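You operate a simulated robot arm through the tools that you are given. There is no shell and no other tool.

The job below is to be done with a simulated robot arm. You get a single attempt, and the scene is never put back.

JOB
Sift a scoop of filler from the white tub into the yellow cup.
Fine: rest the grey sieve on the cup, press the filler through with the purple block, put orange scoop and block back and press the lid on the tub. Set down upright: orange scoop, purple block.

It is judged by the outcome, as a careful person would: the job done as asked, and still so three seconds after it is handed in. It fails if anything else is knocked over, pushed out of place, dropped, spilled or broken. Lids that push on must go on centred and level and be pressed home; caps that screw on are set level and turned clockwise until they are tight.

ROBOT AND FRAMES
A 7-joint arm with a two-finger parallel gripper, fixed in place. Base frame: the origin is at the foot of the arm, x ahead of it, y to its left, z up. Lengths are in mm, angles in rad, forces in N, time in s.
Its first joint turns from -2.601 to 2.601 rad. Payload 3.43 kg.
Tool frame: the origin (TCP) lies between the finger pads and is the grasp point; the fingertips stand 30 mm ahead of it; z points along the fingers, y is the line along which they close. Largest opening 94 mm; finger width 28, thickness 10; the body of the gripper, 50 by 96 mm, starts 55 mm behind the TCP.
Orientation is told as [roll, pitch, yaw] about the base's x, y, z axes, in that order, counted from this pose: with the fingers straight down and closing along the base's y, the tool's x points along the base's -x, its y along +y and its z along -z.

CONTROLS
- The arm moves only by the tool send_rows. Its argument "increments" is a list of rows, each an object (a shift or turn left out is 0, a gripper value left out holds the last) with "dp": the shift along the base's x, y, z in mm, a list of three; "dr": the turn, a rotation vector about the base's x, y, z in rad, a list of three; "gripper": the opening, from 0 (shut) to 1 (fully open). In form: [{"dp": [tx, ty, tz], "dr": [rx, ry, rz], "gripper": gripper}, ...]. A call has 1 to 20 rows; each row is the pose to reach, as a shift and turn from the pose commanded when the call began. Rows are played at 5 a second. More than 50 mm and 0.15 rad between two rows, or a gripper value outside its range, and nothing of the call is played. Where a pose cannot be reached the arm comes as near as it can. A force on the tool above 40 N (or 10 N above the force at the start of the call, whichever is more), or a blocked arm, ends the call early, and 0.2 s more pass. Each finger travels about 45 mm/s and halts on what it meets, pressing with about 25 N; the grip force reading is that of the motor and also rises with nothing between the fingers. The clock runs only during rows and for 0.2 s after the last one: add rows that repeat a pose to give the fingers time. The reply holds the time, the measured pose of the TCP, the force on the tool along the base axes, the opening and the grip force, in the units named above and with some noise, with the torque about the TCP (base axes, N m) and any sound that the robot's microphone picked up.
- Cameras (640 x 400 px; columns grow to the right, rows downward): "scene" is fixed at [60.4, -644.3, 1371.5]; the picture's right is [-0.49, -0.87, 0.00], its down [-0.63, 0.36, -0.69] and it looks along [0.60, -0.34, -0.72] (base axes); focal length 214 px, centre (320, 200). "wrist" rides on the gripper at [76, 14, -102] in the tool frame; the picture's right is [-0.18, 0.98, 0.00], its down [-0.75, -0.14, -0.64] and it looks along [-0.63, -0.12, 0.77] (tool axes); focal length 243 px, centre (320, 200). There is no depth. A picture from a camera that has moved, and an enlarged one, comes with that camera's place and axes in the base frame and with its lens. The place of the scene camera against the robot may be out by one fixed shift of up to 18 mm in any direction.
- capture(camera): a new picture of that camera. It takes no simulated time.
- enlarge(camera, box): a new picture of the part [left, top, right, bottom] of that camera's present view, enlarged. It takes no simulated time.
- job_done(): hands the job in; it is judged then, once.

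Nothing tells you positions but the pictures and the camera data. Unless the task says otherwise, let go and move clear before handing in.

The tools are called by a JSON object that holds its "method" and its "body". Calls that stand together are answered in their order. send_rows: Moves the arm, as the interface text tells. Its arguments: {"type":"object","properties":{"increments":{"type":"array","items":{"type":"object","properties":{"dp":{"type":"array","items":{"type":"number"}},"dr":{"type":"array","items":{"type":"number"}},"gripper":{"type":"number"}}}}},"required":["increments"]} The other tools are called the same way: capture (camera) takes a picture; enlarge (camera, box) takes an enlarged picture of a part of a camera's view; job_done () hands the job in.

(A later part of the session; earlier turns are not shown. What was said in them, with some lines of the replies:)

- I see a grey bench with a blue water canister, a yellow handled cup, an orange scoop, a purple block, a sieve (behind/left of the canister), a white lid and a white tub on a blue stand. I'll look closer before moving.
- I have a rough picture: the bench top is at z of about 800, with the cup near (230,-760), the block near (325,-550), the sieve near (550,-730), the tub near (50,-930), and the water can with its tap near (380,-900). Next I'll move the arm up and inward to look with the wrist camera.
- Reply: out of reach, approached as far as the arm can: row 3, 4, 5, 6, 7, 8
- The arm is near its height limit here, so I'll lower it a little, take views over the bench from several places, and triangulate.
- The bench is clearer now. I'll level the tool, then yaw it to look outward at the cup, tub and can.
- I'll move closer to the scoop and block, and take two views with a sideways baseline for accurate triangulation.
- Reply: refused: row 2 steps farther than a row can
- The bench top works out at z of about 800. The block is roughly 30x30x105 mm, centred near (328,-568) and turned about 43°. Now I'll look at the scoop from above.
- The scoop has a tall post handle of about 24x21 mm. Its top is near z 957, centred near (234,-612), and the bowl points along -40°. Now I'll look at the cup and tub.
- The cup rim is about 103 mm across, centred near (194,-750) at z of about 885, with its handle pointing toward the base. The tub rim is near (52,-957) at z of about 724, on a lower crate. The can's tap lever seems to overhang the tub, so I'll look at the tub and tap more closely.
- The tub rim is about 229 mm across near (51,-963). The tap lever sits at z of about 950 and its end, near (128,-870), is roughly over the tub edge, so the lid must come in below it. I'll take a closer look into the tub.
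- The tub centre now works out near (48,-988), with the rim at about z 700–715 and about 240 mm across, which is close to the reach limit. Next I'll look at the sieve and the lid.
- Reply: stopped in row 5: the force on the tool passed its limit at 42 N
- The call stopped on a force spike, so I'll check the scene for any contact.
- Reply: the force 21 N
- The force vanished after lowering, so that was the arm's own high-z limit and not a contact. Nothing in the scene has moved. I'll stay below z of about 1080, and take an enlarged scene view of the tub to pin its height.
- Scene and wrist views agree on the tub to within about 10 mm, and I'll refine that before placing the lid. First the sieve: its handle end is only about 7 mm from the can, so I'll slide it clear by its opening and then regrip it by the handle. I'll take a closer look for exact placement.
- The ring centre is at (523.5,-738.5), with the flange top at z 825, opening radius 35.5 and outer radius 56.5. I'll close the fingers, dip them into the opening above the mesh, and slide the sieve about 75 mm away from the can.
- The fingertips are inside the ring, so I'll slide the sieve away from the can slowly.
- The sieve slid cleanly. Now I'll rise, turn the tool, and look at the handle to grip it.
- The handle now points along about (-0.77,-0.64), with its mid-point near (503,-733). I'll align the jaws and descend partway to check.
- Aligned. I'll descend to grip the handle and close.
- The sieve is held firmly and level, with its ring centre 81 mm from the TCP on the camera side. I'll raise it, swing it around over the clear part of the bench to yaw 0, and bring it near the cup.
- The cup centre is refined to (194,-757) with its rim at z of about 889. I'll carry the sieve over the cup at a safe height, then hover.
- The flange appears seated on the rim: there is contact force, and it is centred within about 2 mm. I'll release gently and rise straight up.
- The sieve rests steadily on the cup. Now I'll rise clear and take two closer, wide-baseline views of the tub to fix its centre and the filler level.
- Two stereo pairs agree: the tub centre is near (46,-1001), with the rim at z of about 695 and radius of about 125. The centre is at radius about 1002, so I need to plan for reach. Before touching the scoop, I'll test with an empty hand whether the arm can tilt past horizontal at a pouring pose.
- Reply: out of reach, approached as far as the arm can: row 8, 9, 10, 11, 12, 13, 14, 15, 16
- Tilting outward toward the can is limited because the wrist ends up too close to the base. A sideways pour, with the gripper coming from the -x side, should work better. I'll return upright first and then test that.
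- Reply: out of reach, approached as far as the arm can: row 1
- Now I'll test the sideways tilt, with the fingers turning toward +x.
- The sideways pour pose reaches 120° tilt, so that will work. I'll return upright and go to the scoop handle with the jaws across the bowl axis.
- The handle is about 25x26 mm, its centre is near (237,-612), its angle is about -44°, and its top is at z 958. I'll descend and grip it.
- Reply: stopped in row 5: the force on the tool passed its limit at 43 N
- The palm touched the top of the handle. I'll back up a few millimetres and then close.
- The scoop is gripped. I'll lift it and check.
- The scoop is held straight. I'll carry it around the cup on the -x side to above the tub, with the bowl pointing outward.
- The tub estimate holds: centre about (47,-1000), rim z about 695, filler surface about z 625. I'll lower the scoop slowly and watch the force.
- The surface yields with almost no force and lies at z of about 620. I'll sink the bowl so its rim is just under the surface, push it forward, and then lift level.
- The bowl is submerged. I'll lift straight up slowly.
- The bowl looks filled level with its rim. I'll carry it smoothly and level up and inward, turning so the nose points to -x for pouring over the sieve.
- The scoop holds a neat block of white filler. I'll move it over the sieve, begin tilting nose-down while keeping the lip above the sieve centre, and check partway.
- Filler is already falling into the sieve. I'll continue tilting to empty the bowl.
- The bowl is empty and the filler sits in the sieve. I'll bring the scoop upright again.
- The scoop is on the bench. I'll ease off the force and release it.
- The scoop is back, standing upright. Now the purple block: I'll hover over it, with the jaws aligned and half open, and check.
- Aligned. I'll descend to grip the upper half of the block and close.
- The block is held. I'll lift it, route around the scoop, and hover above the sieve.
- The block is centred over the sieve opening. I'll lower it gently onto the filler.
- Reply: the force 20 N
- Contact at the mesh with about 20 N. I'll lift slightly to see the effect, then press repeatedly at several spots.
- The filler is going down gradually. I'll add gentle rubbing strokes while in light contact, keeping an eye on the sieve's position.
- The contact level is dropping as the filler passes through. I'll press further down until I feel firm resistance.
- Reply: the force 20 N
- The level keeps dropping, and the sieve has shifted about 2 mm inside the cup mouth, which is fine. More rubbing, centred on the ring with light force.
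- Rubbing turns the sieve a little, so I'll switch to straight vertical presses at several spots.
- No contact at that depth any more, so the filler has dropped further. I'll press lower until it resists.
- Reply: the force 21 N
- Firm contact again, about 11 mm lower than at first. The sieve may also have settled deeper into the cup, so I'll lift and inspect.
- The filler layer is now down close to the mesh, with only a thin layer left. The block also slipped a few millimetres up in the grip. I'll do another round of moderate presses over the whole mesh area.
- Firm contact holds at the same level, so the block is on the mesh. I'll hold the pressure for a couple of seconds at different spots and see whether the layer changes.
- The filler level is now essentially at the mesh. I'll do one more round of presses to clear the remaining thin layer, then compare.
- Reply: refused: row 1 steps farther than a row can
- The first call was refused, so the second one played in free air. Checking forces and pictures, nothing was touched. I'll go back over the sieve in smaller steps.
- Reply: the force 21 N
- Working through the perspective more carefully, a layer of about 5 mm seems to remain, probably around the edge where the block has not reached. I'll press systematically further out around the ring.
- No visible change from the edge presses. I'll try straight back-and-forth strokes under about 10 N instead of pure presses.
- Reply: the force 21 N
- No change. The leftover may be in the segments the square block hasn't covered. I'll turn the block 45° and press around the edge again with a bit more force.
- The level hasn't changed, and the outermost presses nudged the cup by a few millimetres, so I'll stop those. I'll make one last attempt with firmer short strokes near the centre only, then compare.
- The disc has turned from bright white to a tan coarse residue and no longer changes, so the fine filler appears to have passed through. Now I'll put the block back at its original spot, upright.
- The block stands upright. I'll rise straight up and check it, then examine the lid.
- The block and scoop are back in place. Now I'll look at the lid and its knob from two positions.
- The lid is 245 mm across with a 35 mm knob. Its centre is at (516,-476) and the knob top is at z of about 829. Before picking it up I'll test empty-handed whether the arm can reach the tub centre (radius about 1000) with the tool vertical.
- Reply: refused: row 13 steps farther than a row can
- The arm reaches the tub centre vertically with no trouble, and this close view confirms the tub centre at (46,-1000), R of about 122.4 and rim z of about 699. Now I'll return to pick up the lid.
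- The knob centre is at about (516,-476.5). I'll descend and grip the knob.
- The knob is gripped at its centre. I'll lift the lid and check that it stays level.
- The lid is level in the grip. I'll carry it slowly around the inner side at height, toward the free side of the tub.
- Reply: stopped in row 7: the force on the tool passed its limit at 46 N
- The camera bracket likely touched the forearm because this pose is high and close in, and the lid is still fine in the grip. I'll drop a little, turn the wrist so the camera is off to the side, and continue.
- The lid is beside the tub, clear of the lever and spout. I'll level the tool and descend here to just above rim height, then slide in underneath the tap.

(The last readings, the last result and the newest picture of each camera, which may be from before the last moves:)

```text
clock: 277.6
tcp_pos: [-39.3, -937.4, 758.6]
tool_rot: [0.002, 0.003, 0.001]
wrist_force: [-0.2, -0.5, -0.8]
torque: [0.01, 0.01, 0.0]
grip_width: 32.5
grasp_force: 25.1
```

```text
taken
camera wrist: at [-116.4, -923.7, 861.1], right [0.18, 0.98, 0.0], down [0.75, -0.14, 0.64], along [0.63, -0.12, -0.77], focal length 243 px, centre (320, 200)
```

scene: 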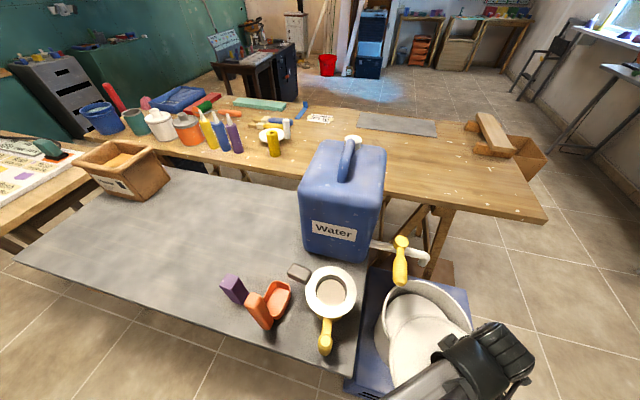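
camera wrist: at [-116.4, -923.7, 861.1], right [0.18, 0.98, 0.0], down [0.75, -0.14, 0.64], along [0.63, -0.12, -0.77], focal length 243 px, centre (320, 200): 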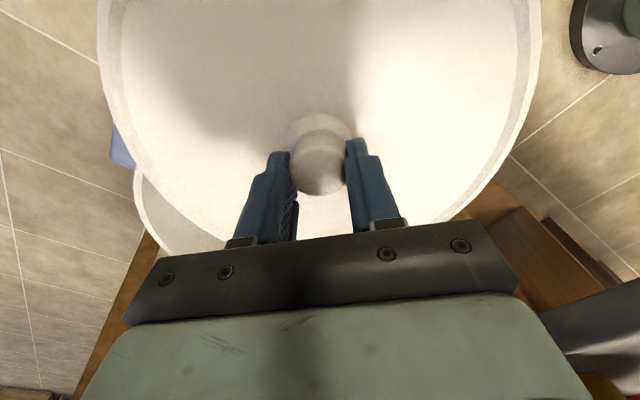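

{"method": "send_rows", "body": {"increments": [{"dp": [20, -15, 0]}, {"dp": [42, -31, 0]}, {"dp": [64, -47, 0]}, {"dp": [80, -59, 0]}, {"dp": [85.4, -63.5, 0]}, {"dp": [85.4, -63.5, 0]}]}}

{"method": "capture", "body": {"camera": "scene"}}

{"method": "capture", "body": {"camera": "wrist"}}

{"method": "enlarge", "body": {"camera": "scene", "box": [360, 265, 500, 395]}}

```text
clock: 279.0
tcp_pos: [45.6, -1000.8, 758.7]
tool_rot: [0.001, 0.003, 0.002]
wrist_force: [0.3, 0.3, 0.1]
torque: [0.03, -0.03, 0.01]
grip_width: 32.5
grasp_force: 24.3
```

```text
taken
```

scene: 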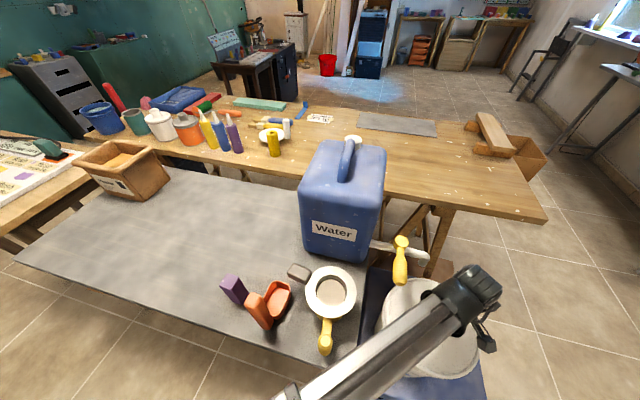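

```text
taken
camera wrist: at [-31.4, -986.3, 861.7], right [0.18, 0.98, 0.0], down [0.75, -0.14, 0.64], along [0.63, -0.12, -0.77], focal length 243 px, centre (320, 200)
```

wrist: 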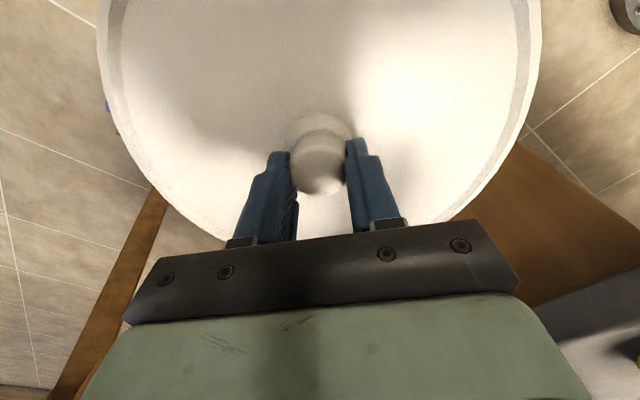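

```text
3.08 times, centred on (430, 330) of scene
camera zoom: at [60.4, -644.3, 1371.5], right [-0.49, -0.87, 0.0], down [-0.63, 0.36, -0.69], along [0.6, -0.34, -0.72], focal length 660 px, centre (-18, -200)
```

zoom: 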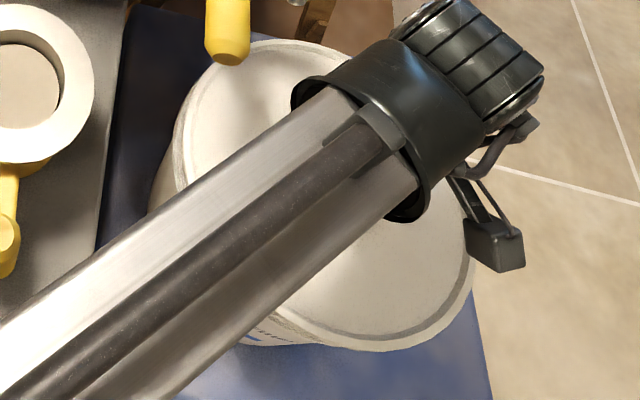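

The lid is over the tub and the outlines agree within a couple of millimetres. I'll lower it gently toward contact.

{"method": "send_rows", "body": {"increments": [{"dp": [0.4, 0.5, -5]}, {"dp": [0.4, 0.5, -10]}, {"dp": [0.4, 0.5, -13]}, {"dp": [0.4, 0.5, -13]}]}}

{"method": "send_rows", "body": {"increments": [{"dp": [0, 0, -1]}, {"dp": [0, 0, -2]}, {"dp": [0, 0, -2]}]}}

```text
clock: 280.0
tcp_pos: [45.3, -998.7, 746.4]
tool_rot: [0.001, 0.0, 0.001]
wrist_force: [-0.9, 1.1, -0.8]
torque: [0.03, -0.02, 0.01]
grip_width: 32.4
grasp_force: 24.9
```

```text
clock: 280.8
tcp_pos: [45.0, -998.9, 744.5]
tool_rot: [0.0, 0.001, 0.002]
wrist_force: [1.5, -0.7, 4.3]
torque: [-0.08, 0.46, 0.09]
grip_width: 32.6
grasp_force: 25.4
```

First contact is on the -x side. I'll look closely at the edges to judge tilt and offset.

{"method": "enlarge", "body": {"camera": "scene", "box": [380, 330, 450, 380]}}

{"method": "enlarge", "body": {"camera": "scene", "box": [370, 265, 440, 315]}}

{"method": "enlarge", "body": {"camera": "wrist", "box": [60, 0, 580, 250]}}

```text
8.00 times, centred on (415, 355) of scene
camera zoom: at [60.4, -644.3, 1371.5], right [-0.49, -0.87, 0.0], down [-0.63, 0.36, -0.69], along [0.6, -0.34, -0.72], focal length 1716 px, centre (-440, -1040)
```

zoom: 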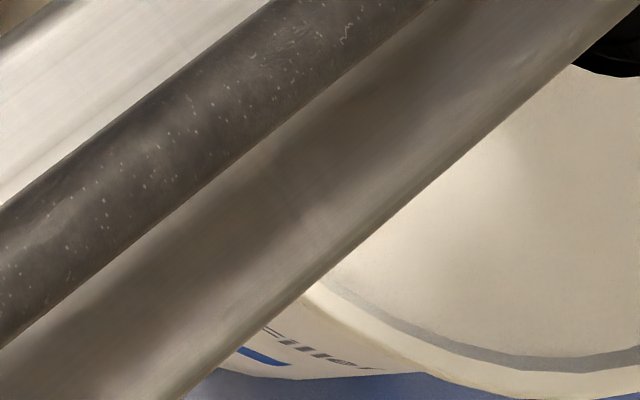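

```text
8.00 times, centred on (405, 290) of scene
camera zoom: at [60.4, -644.3, 1371.5], right [-0.49, -0.87, 0.0], down [-0.63, 0.36, -0.69], along [0.6, -0.34, -0.72], focal length 1716 px, centre (-360, -520)
```

zoom: 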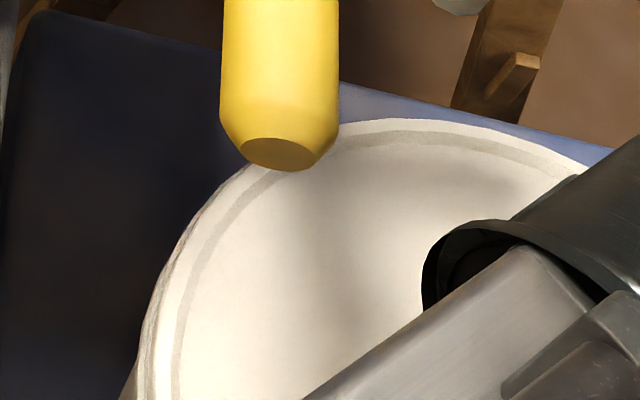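

```text
1.23 times, centred on (320, 125) of wrist
camera zoom: at [-31.3, -985.1, 847.4], right [0.18, 0.98, 0.0], down [0.75, -0.14, 0.64], along [0.63, -0.12, -0.77], focal length 299 px, centre (320, 292)
```

zoom: 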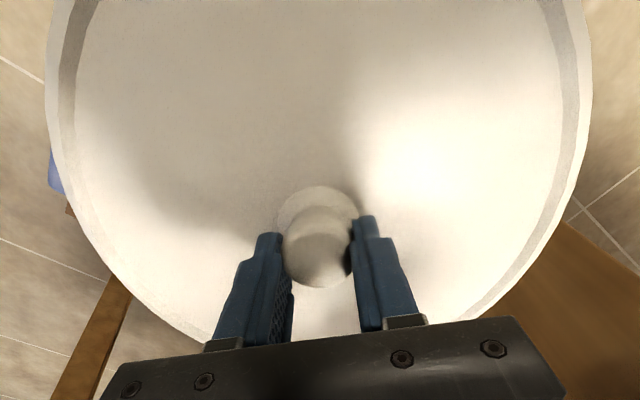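

{"method": "send_rows", "body": {"increments": [{"dp": [0, 0, 3]}, {"dp": [2.5, 0, 3]}, {"dp": [2.5, 0, 1]}, {"dp": [2.5, 0, 0]}, {"dp": [2.5, 0, 0]}]}}

{"method": "send_rows", "body": {"increments": [{"dp": [0, 0, -0.7]}, {"dp": [0, 0, -1.4]}, {"dp": [0, 0, -1.4]}]}}

```text
clock: 282.0
tcp_pos: [49.0, -998.5, 745.4]
tool_rot: [0.001, 0.0, 0.002]
wrist_force: [-0.2, -1.9, 0.5]
torque: [-0.06, 0.11, -0.04]
grip_width: 32.5
grasp_force: 24.3
```

```text
clock: 282.8
tcp_pos: [49.6, -998.6, 743.9]
tool_rot: [-0.003, -0.002, 0.001]
wrist_force: [5.5, -4.3, 25.9]
torque: [-0.09, 0.0, -0.03]
grip_width: 32.7
grasp_force: 25.3
heard: snap
```

I heard a snap with balanced torque, so the lid has gone on. I'll press a little more to be sure it is fully home.

{"method": "send_rows", "body": {"increments": [{"dp": [0, 0, -0.4]}, {"dp": [0, 0, -0.7]}, {"dp": [0, 0, -0.7]}]}}

{"method": "enlarge", "body": {"camera": "scene", "box": [360, 265, 500, 395]}}

```text
clock: 283.6
tcp_pos: [50.0, -999.2, 743.9]
tool_rot: [-0.001, -0.001, 0.0]
wrist_force: [8.6, -9.3, 24.0]
torque: [-0.16, -0.1, 0.01]
grip_width: 32.7
grasp_force: 25.1
```

```text
3.08 times, centred on (430, 330) of scene
camera zoom: at [60.4, -644.3, 1371.5], right [-0.49, -0.87, 0.0], down [-0.63, 0.36, -0.69], along [0.6, -0.34, -0.72], focal length 660 px, centre (-18, -200)
```

zoom: 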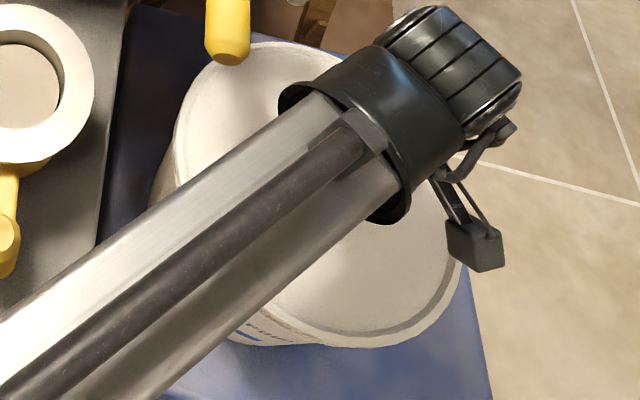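

The lid outline now coincides with the tub rim all around, and it no longer moves under 24 N. I'll relax the force and release the knob.

{"method": "send_rows", "body": {"increments": [{"dp": [0, 0, 1]}, {"dp": [0, 0, 1.5]}, {"dp": [0, 0, 1.5]}]}}

{"method": "send_rows", "body": {"increments": [{"dp": [0, 0, 0], "gripper": 0.45}, {"dp": [0, 0, 0], "gripper": 0.6}, {"dp": [0, 0, 0], "gripper": 0.7}, {"dp": [0, 0, 0], "gripper": 0.7}]}}

{"method": "capture", "body": {"camera": "wrist"}}

```text
clock: 284.4
tcp_pos: [48.9, -999.1, 743.0]
tool_rot: [0.003, 0.002, 0.001]
wrist_force: [8.0, -12.4, 6.6]
torque: [-0.23, -0.21, -0.01]
grip_width: 33.0
grasp_force: 24.6
```

```text
clock: 285.4
tcp_pos: [48.2, -999.3, 742.6]
tool_rot: [0.002, -0.001, 0.001]
wrist_force: [-0.6, -0.1, -0.3]
torque: [0.01, 0.0, 0.01]
grip_width: 65.8
grasp_force: 0.1
```

```text
taken
camera wrist: at [-28.2, -984.8, 846.3], right [0.18, 0.98, 0.0], down [0.75, -0.14, 0.64], along [0.63, -0.12, -0.77], focal length 243 px, centre (320, 200)
```

wrist: 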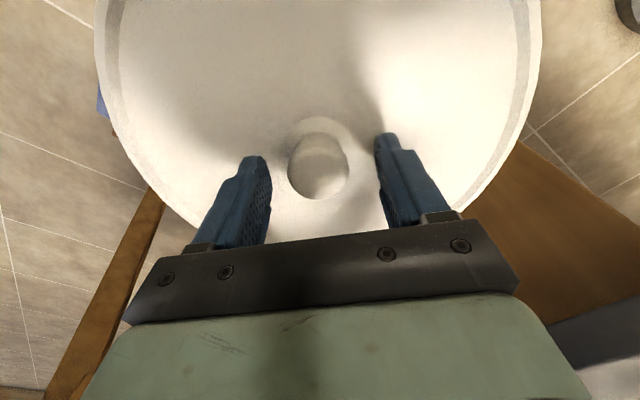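

Released. I'll rise straight up, retreat on the free side, and inspect the lid.

{"method": "send_rows", "body": {"increments": [{"dp": [0, 0, 15]}, {"dp": [0, 0, 40]}, {"dp": [-10, 8, 65]}, {"dp": [-35, 25, 90]}, {"dp": [-65, 45, 115]}, {"dp": [-90, 70, 140]}, {"dp": [-90, 105, 165]}, {"dp": [-90, 140, 185]}, {"dp": [-90, 180, 200]}, {"dp": [-90, 180, 200]}]}}

{"method": "capture", "body": {"camera": "wrist"}}

{"method": "enlarge", "body": {"camera": "scene", "box": [360, 265, 500, 395]}}

{"method": "capture", "body": {"camera": "scene"}}

```text
clock: 287.6
tcp_pos: [-42.5, -821.2, 941.2]
tool_rot: [0.001, 0.0, 0.001]
wrist_force: [-0.7, 0.4, -0.1]
torque: [-0.04, 0.03, 0.04]
grip_width: 65.5
grasp_force: 0.1
```

```text
taken
camera wrist: at [-118.5, -807.3, 1044.6], right [0.18, 0.98, 0.0], down [0.75, -0.14, 0.64], along [0.63, -0.12, -0.77], focal length 243 px, centre (320, 200)
```

wrist: 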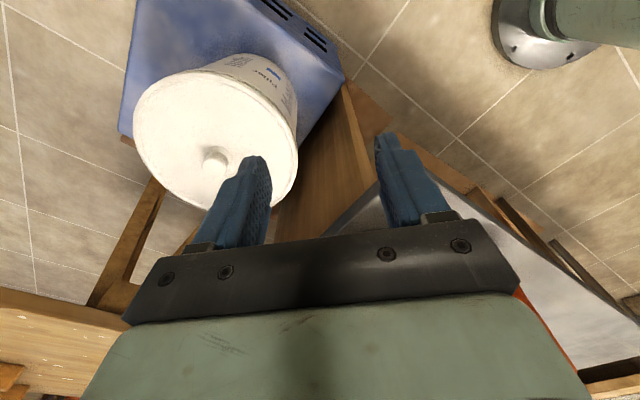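

```text
3.08 times, centred on (430, 330) of scene
camera zoom: at [60.4, -644.3, 1371.5], right [-0.49, -0.87, 0.0], down [-0.63, 0.36, -0.69], along [0.6, -0.34, -0.72], focal length 660 px, centre (-18, -200)
```

zoom: 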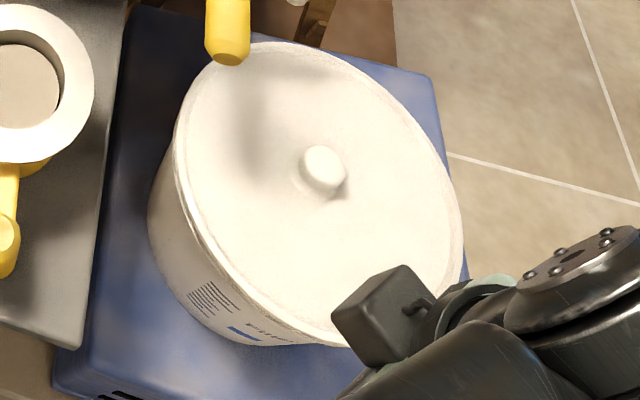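

```text
taken
```

scene: 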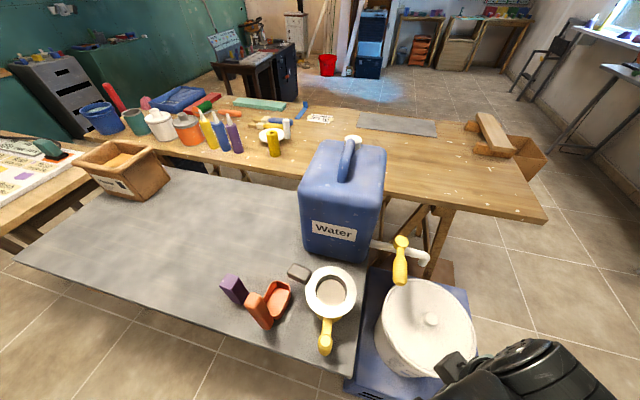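

The lid sits centred and level on the tub. Now I'll take a final close look at the sieve, cup, scoop and block.

{"method": "enlarge", "body": {"camera": "scene", "box": [300, 260, 370, 330]}}

{"method": "enlarge", "body": {"camera": "scene", "box": [205, 250, 375, 370]}}

{"method": "enlarge", "body": {"camera": "scene", "box": [322, 275, 352, 305]}}

```text
5.71 times, centred on (335, 295) of scene
camera zoom: at [60.4, -644.3, 1371.5], right [-0.49, -0.87, 0.0], down [-0.63, 0.36, -0.69], along [0.6, -0.34, -0.72], focal length 1226 px, centre (234, -343)
```

zoom: 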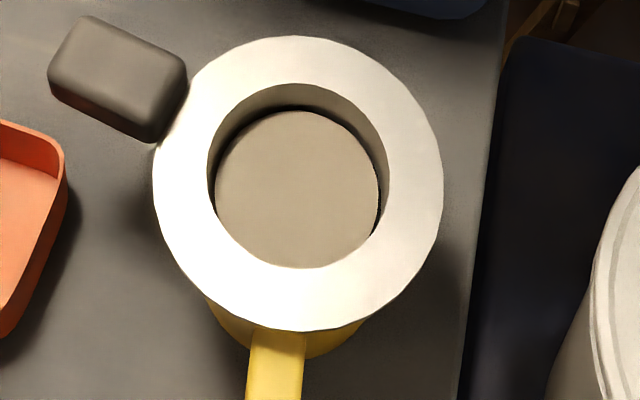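

```text
3.33 times, centred on (290, 310) of scene
camera zoom: at [60.4, -644.3, 1371.5], right [-0.49, -0.87, 0.0], down [-0.63, 0.36, -0.69], along [0.6, -0.34, -0.72], focal length 715 px, centre (420, -167)
```

zoom: 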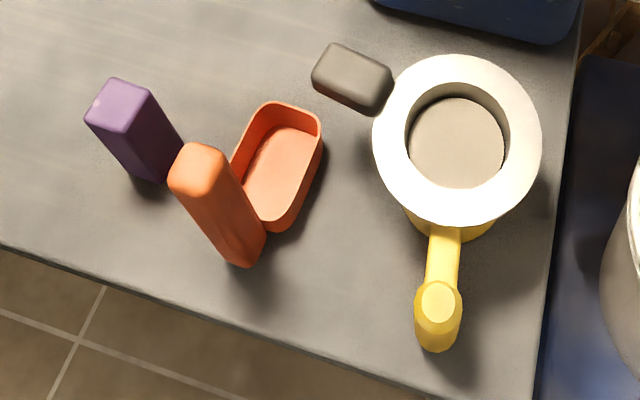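

```text
13.33 times, centred on (337, 290) of scene
camera zoom: at [60.4, -644.3, 1371.5], right [-0.49, -0.87, 0.0], down [-0.63, 0.36, -0.69], along [0.6, -0.34, -0.72], focal length 2860 px, centre (93, -1000)
```

zoom: 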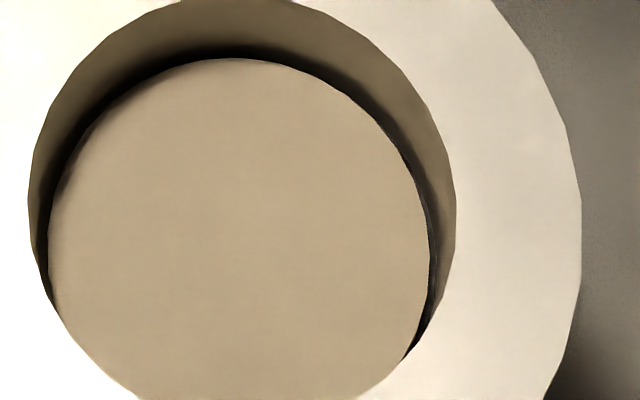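

Everything stands as intended. One last close check of the lid seat before handing in.

{"method": "enlarge", "body": {"camera": "scene", "box": [370, 270, 440, 330]}}

{"method": "enlarge", "body": {"camera": "wrist", "box": [110, 30, 320, 220]}}

```text
6.67 times, centred on (405, 300) of scene
camera zoom: at [60.4, -644.3, 1371.5], right [-0.49, -0.87, 0.0], down [-0.63, 0.36, -0.69], along [0.6, -0.34, -0.72], focal length 1430 px, centre (-247, -467)
```

zoom: 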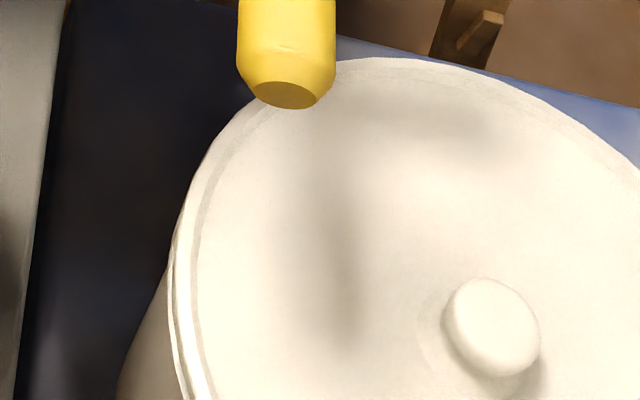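

```text
2.11 times, centred on (215, 125) of wrist
camera zoom: at [-118.5, -807.3, 1044.6], right [0.18, 0.98, 0.0], down [0.75, -0.14, 0.64], along [0.63, -0.12, -0.77], focal length 511 px, centre (541, 358)
```

zoom: 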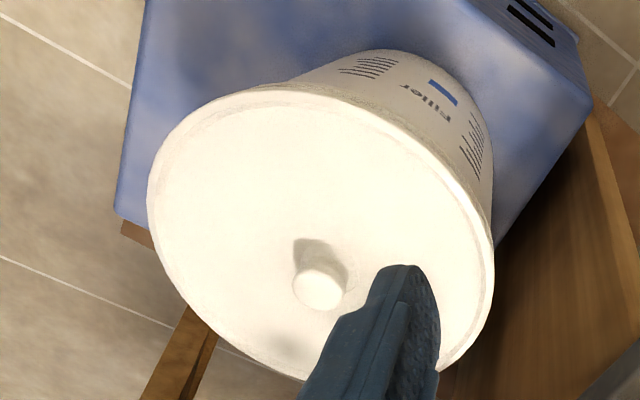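

The lid is centred, level and snapped home. The sieve rests on the cup with the filler pressed through, the scoop and block stand upright in their places, and the gripper is clear, so I'm handing the job in.

One caveat: a tan layer a few millimetres thick is still in the sieve. More pressing and rubbing did not change it, so I took it to be coarse residue. I did not lift the sieve to check how much is in the cup.

The cup also shifted about 5 mm and turned slightly during the pressing.

{"method": "job_done", "body": {}}

```text
The job is handed in.
```

I finished the job and handed it in; I haven't been told how it was judged. These points could count against it:

- **Filler:** one scoop went from the tub into the sieve on the cup, and I pressed it with the purple block. A tan layer a few millimetres thick is still in the sieve. Many more presses and strokes no longer changed it, so I took it to be coarse residue. I did not lift the sieve to see how much is in the cup.
- **Cup:** it shifted about 5 mm and turned about 10° while I pressed near the sieve's edge. The sieve also turned and moved a few millimetres on the rim, but it still rests on the cup.
- **Scoop and block:** both stand upright where they started.
- **Lid:** it went on with an audible snap and did not move under about 24 N. In the pictures it looks level and centred on the tub.

I saw nothing spilled or knocked over, and the gripper is clear of everything.
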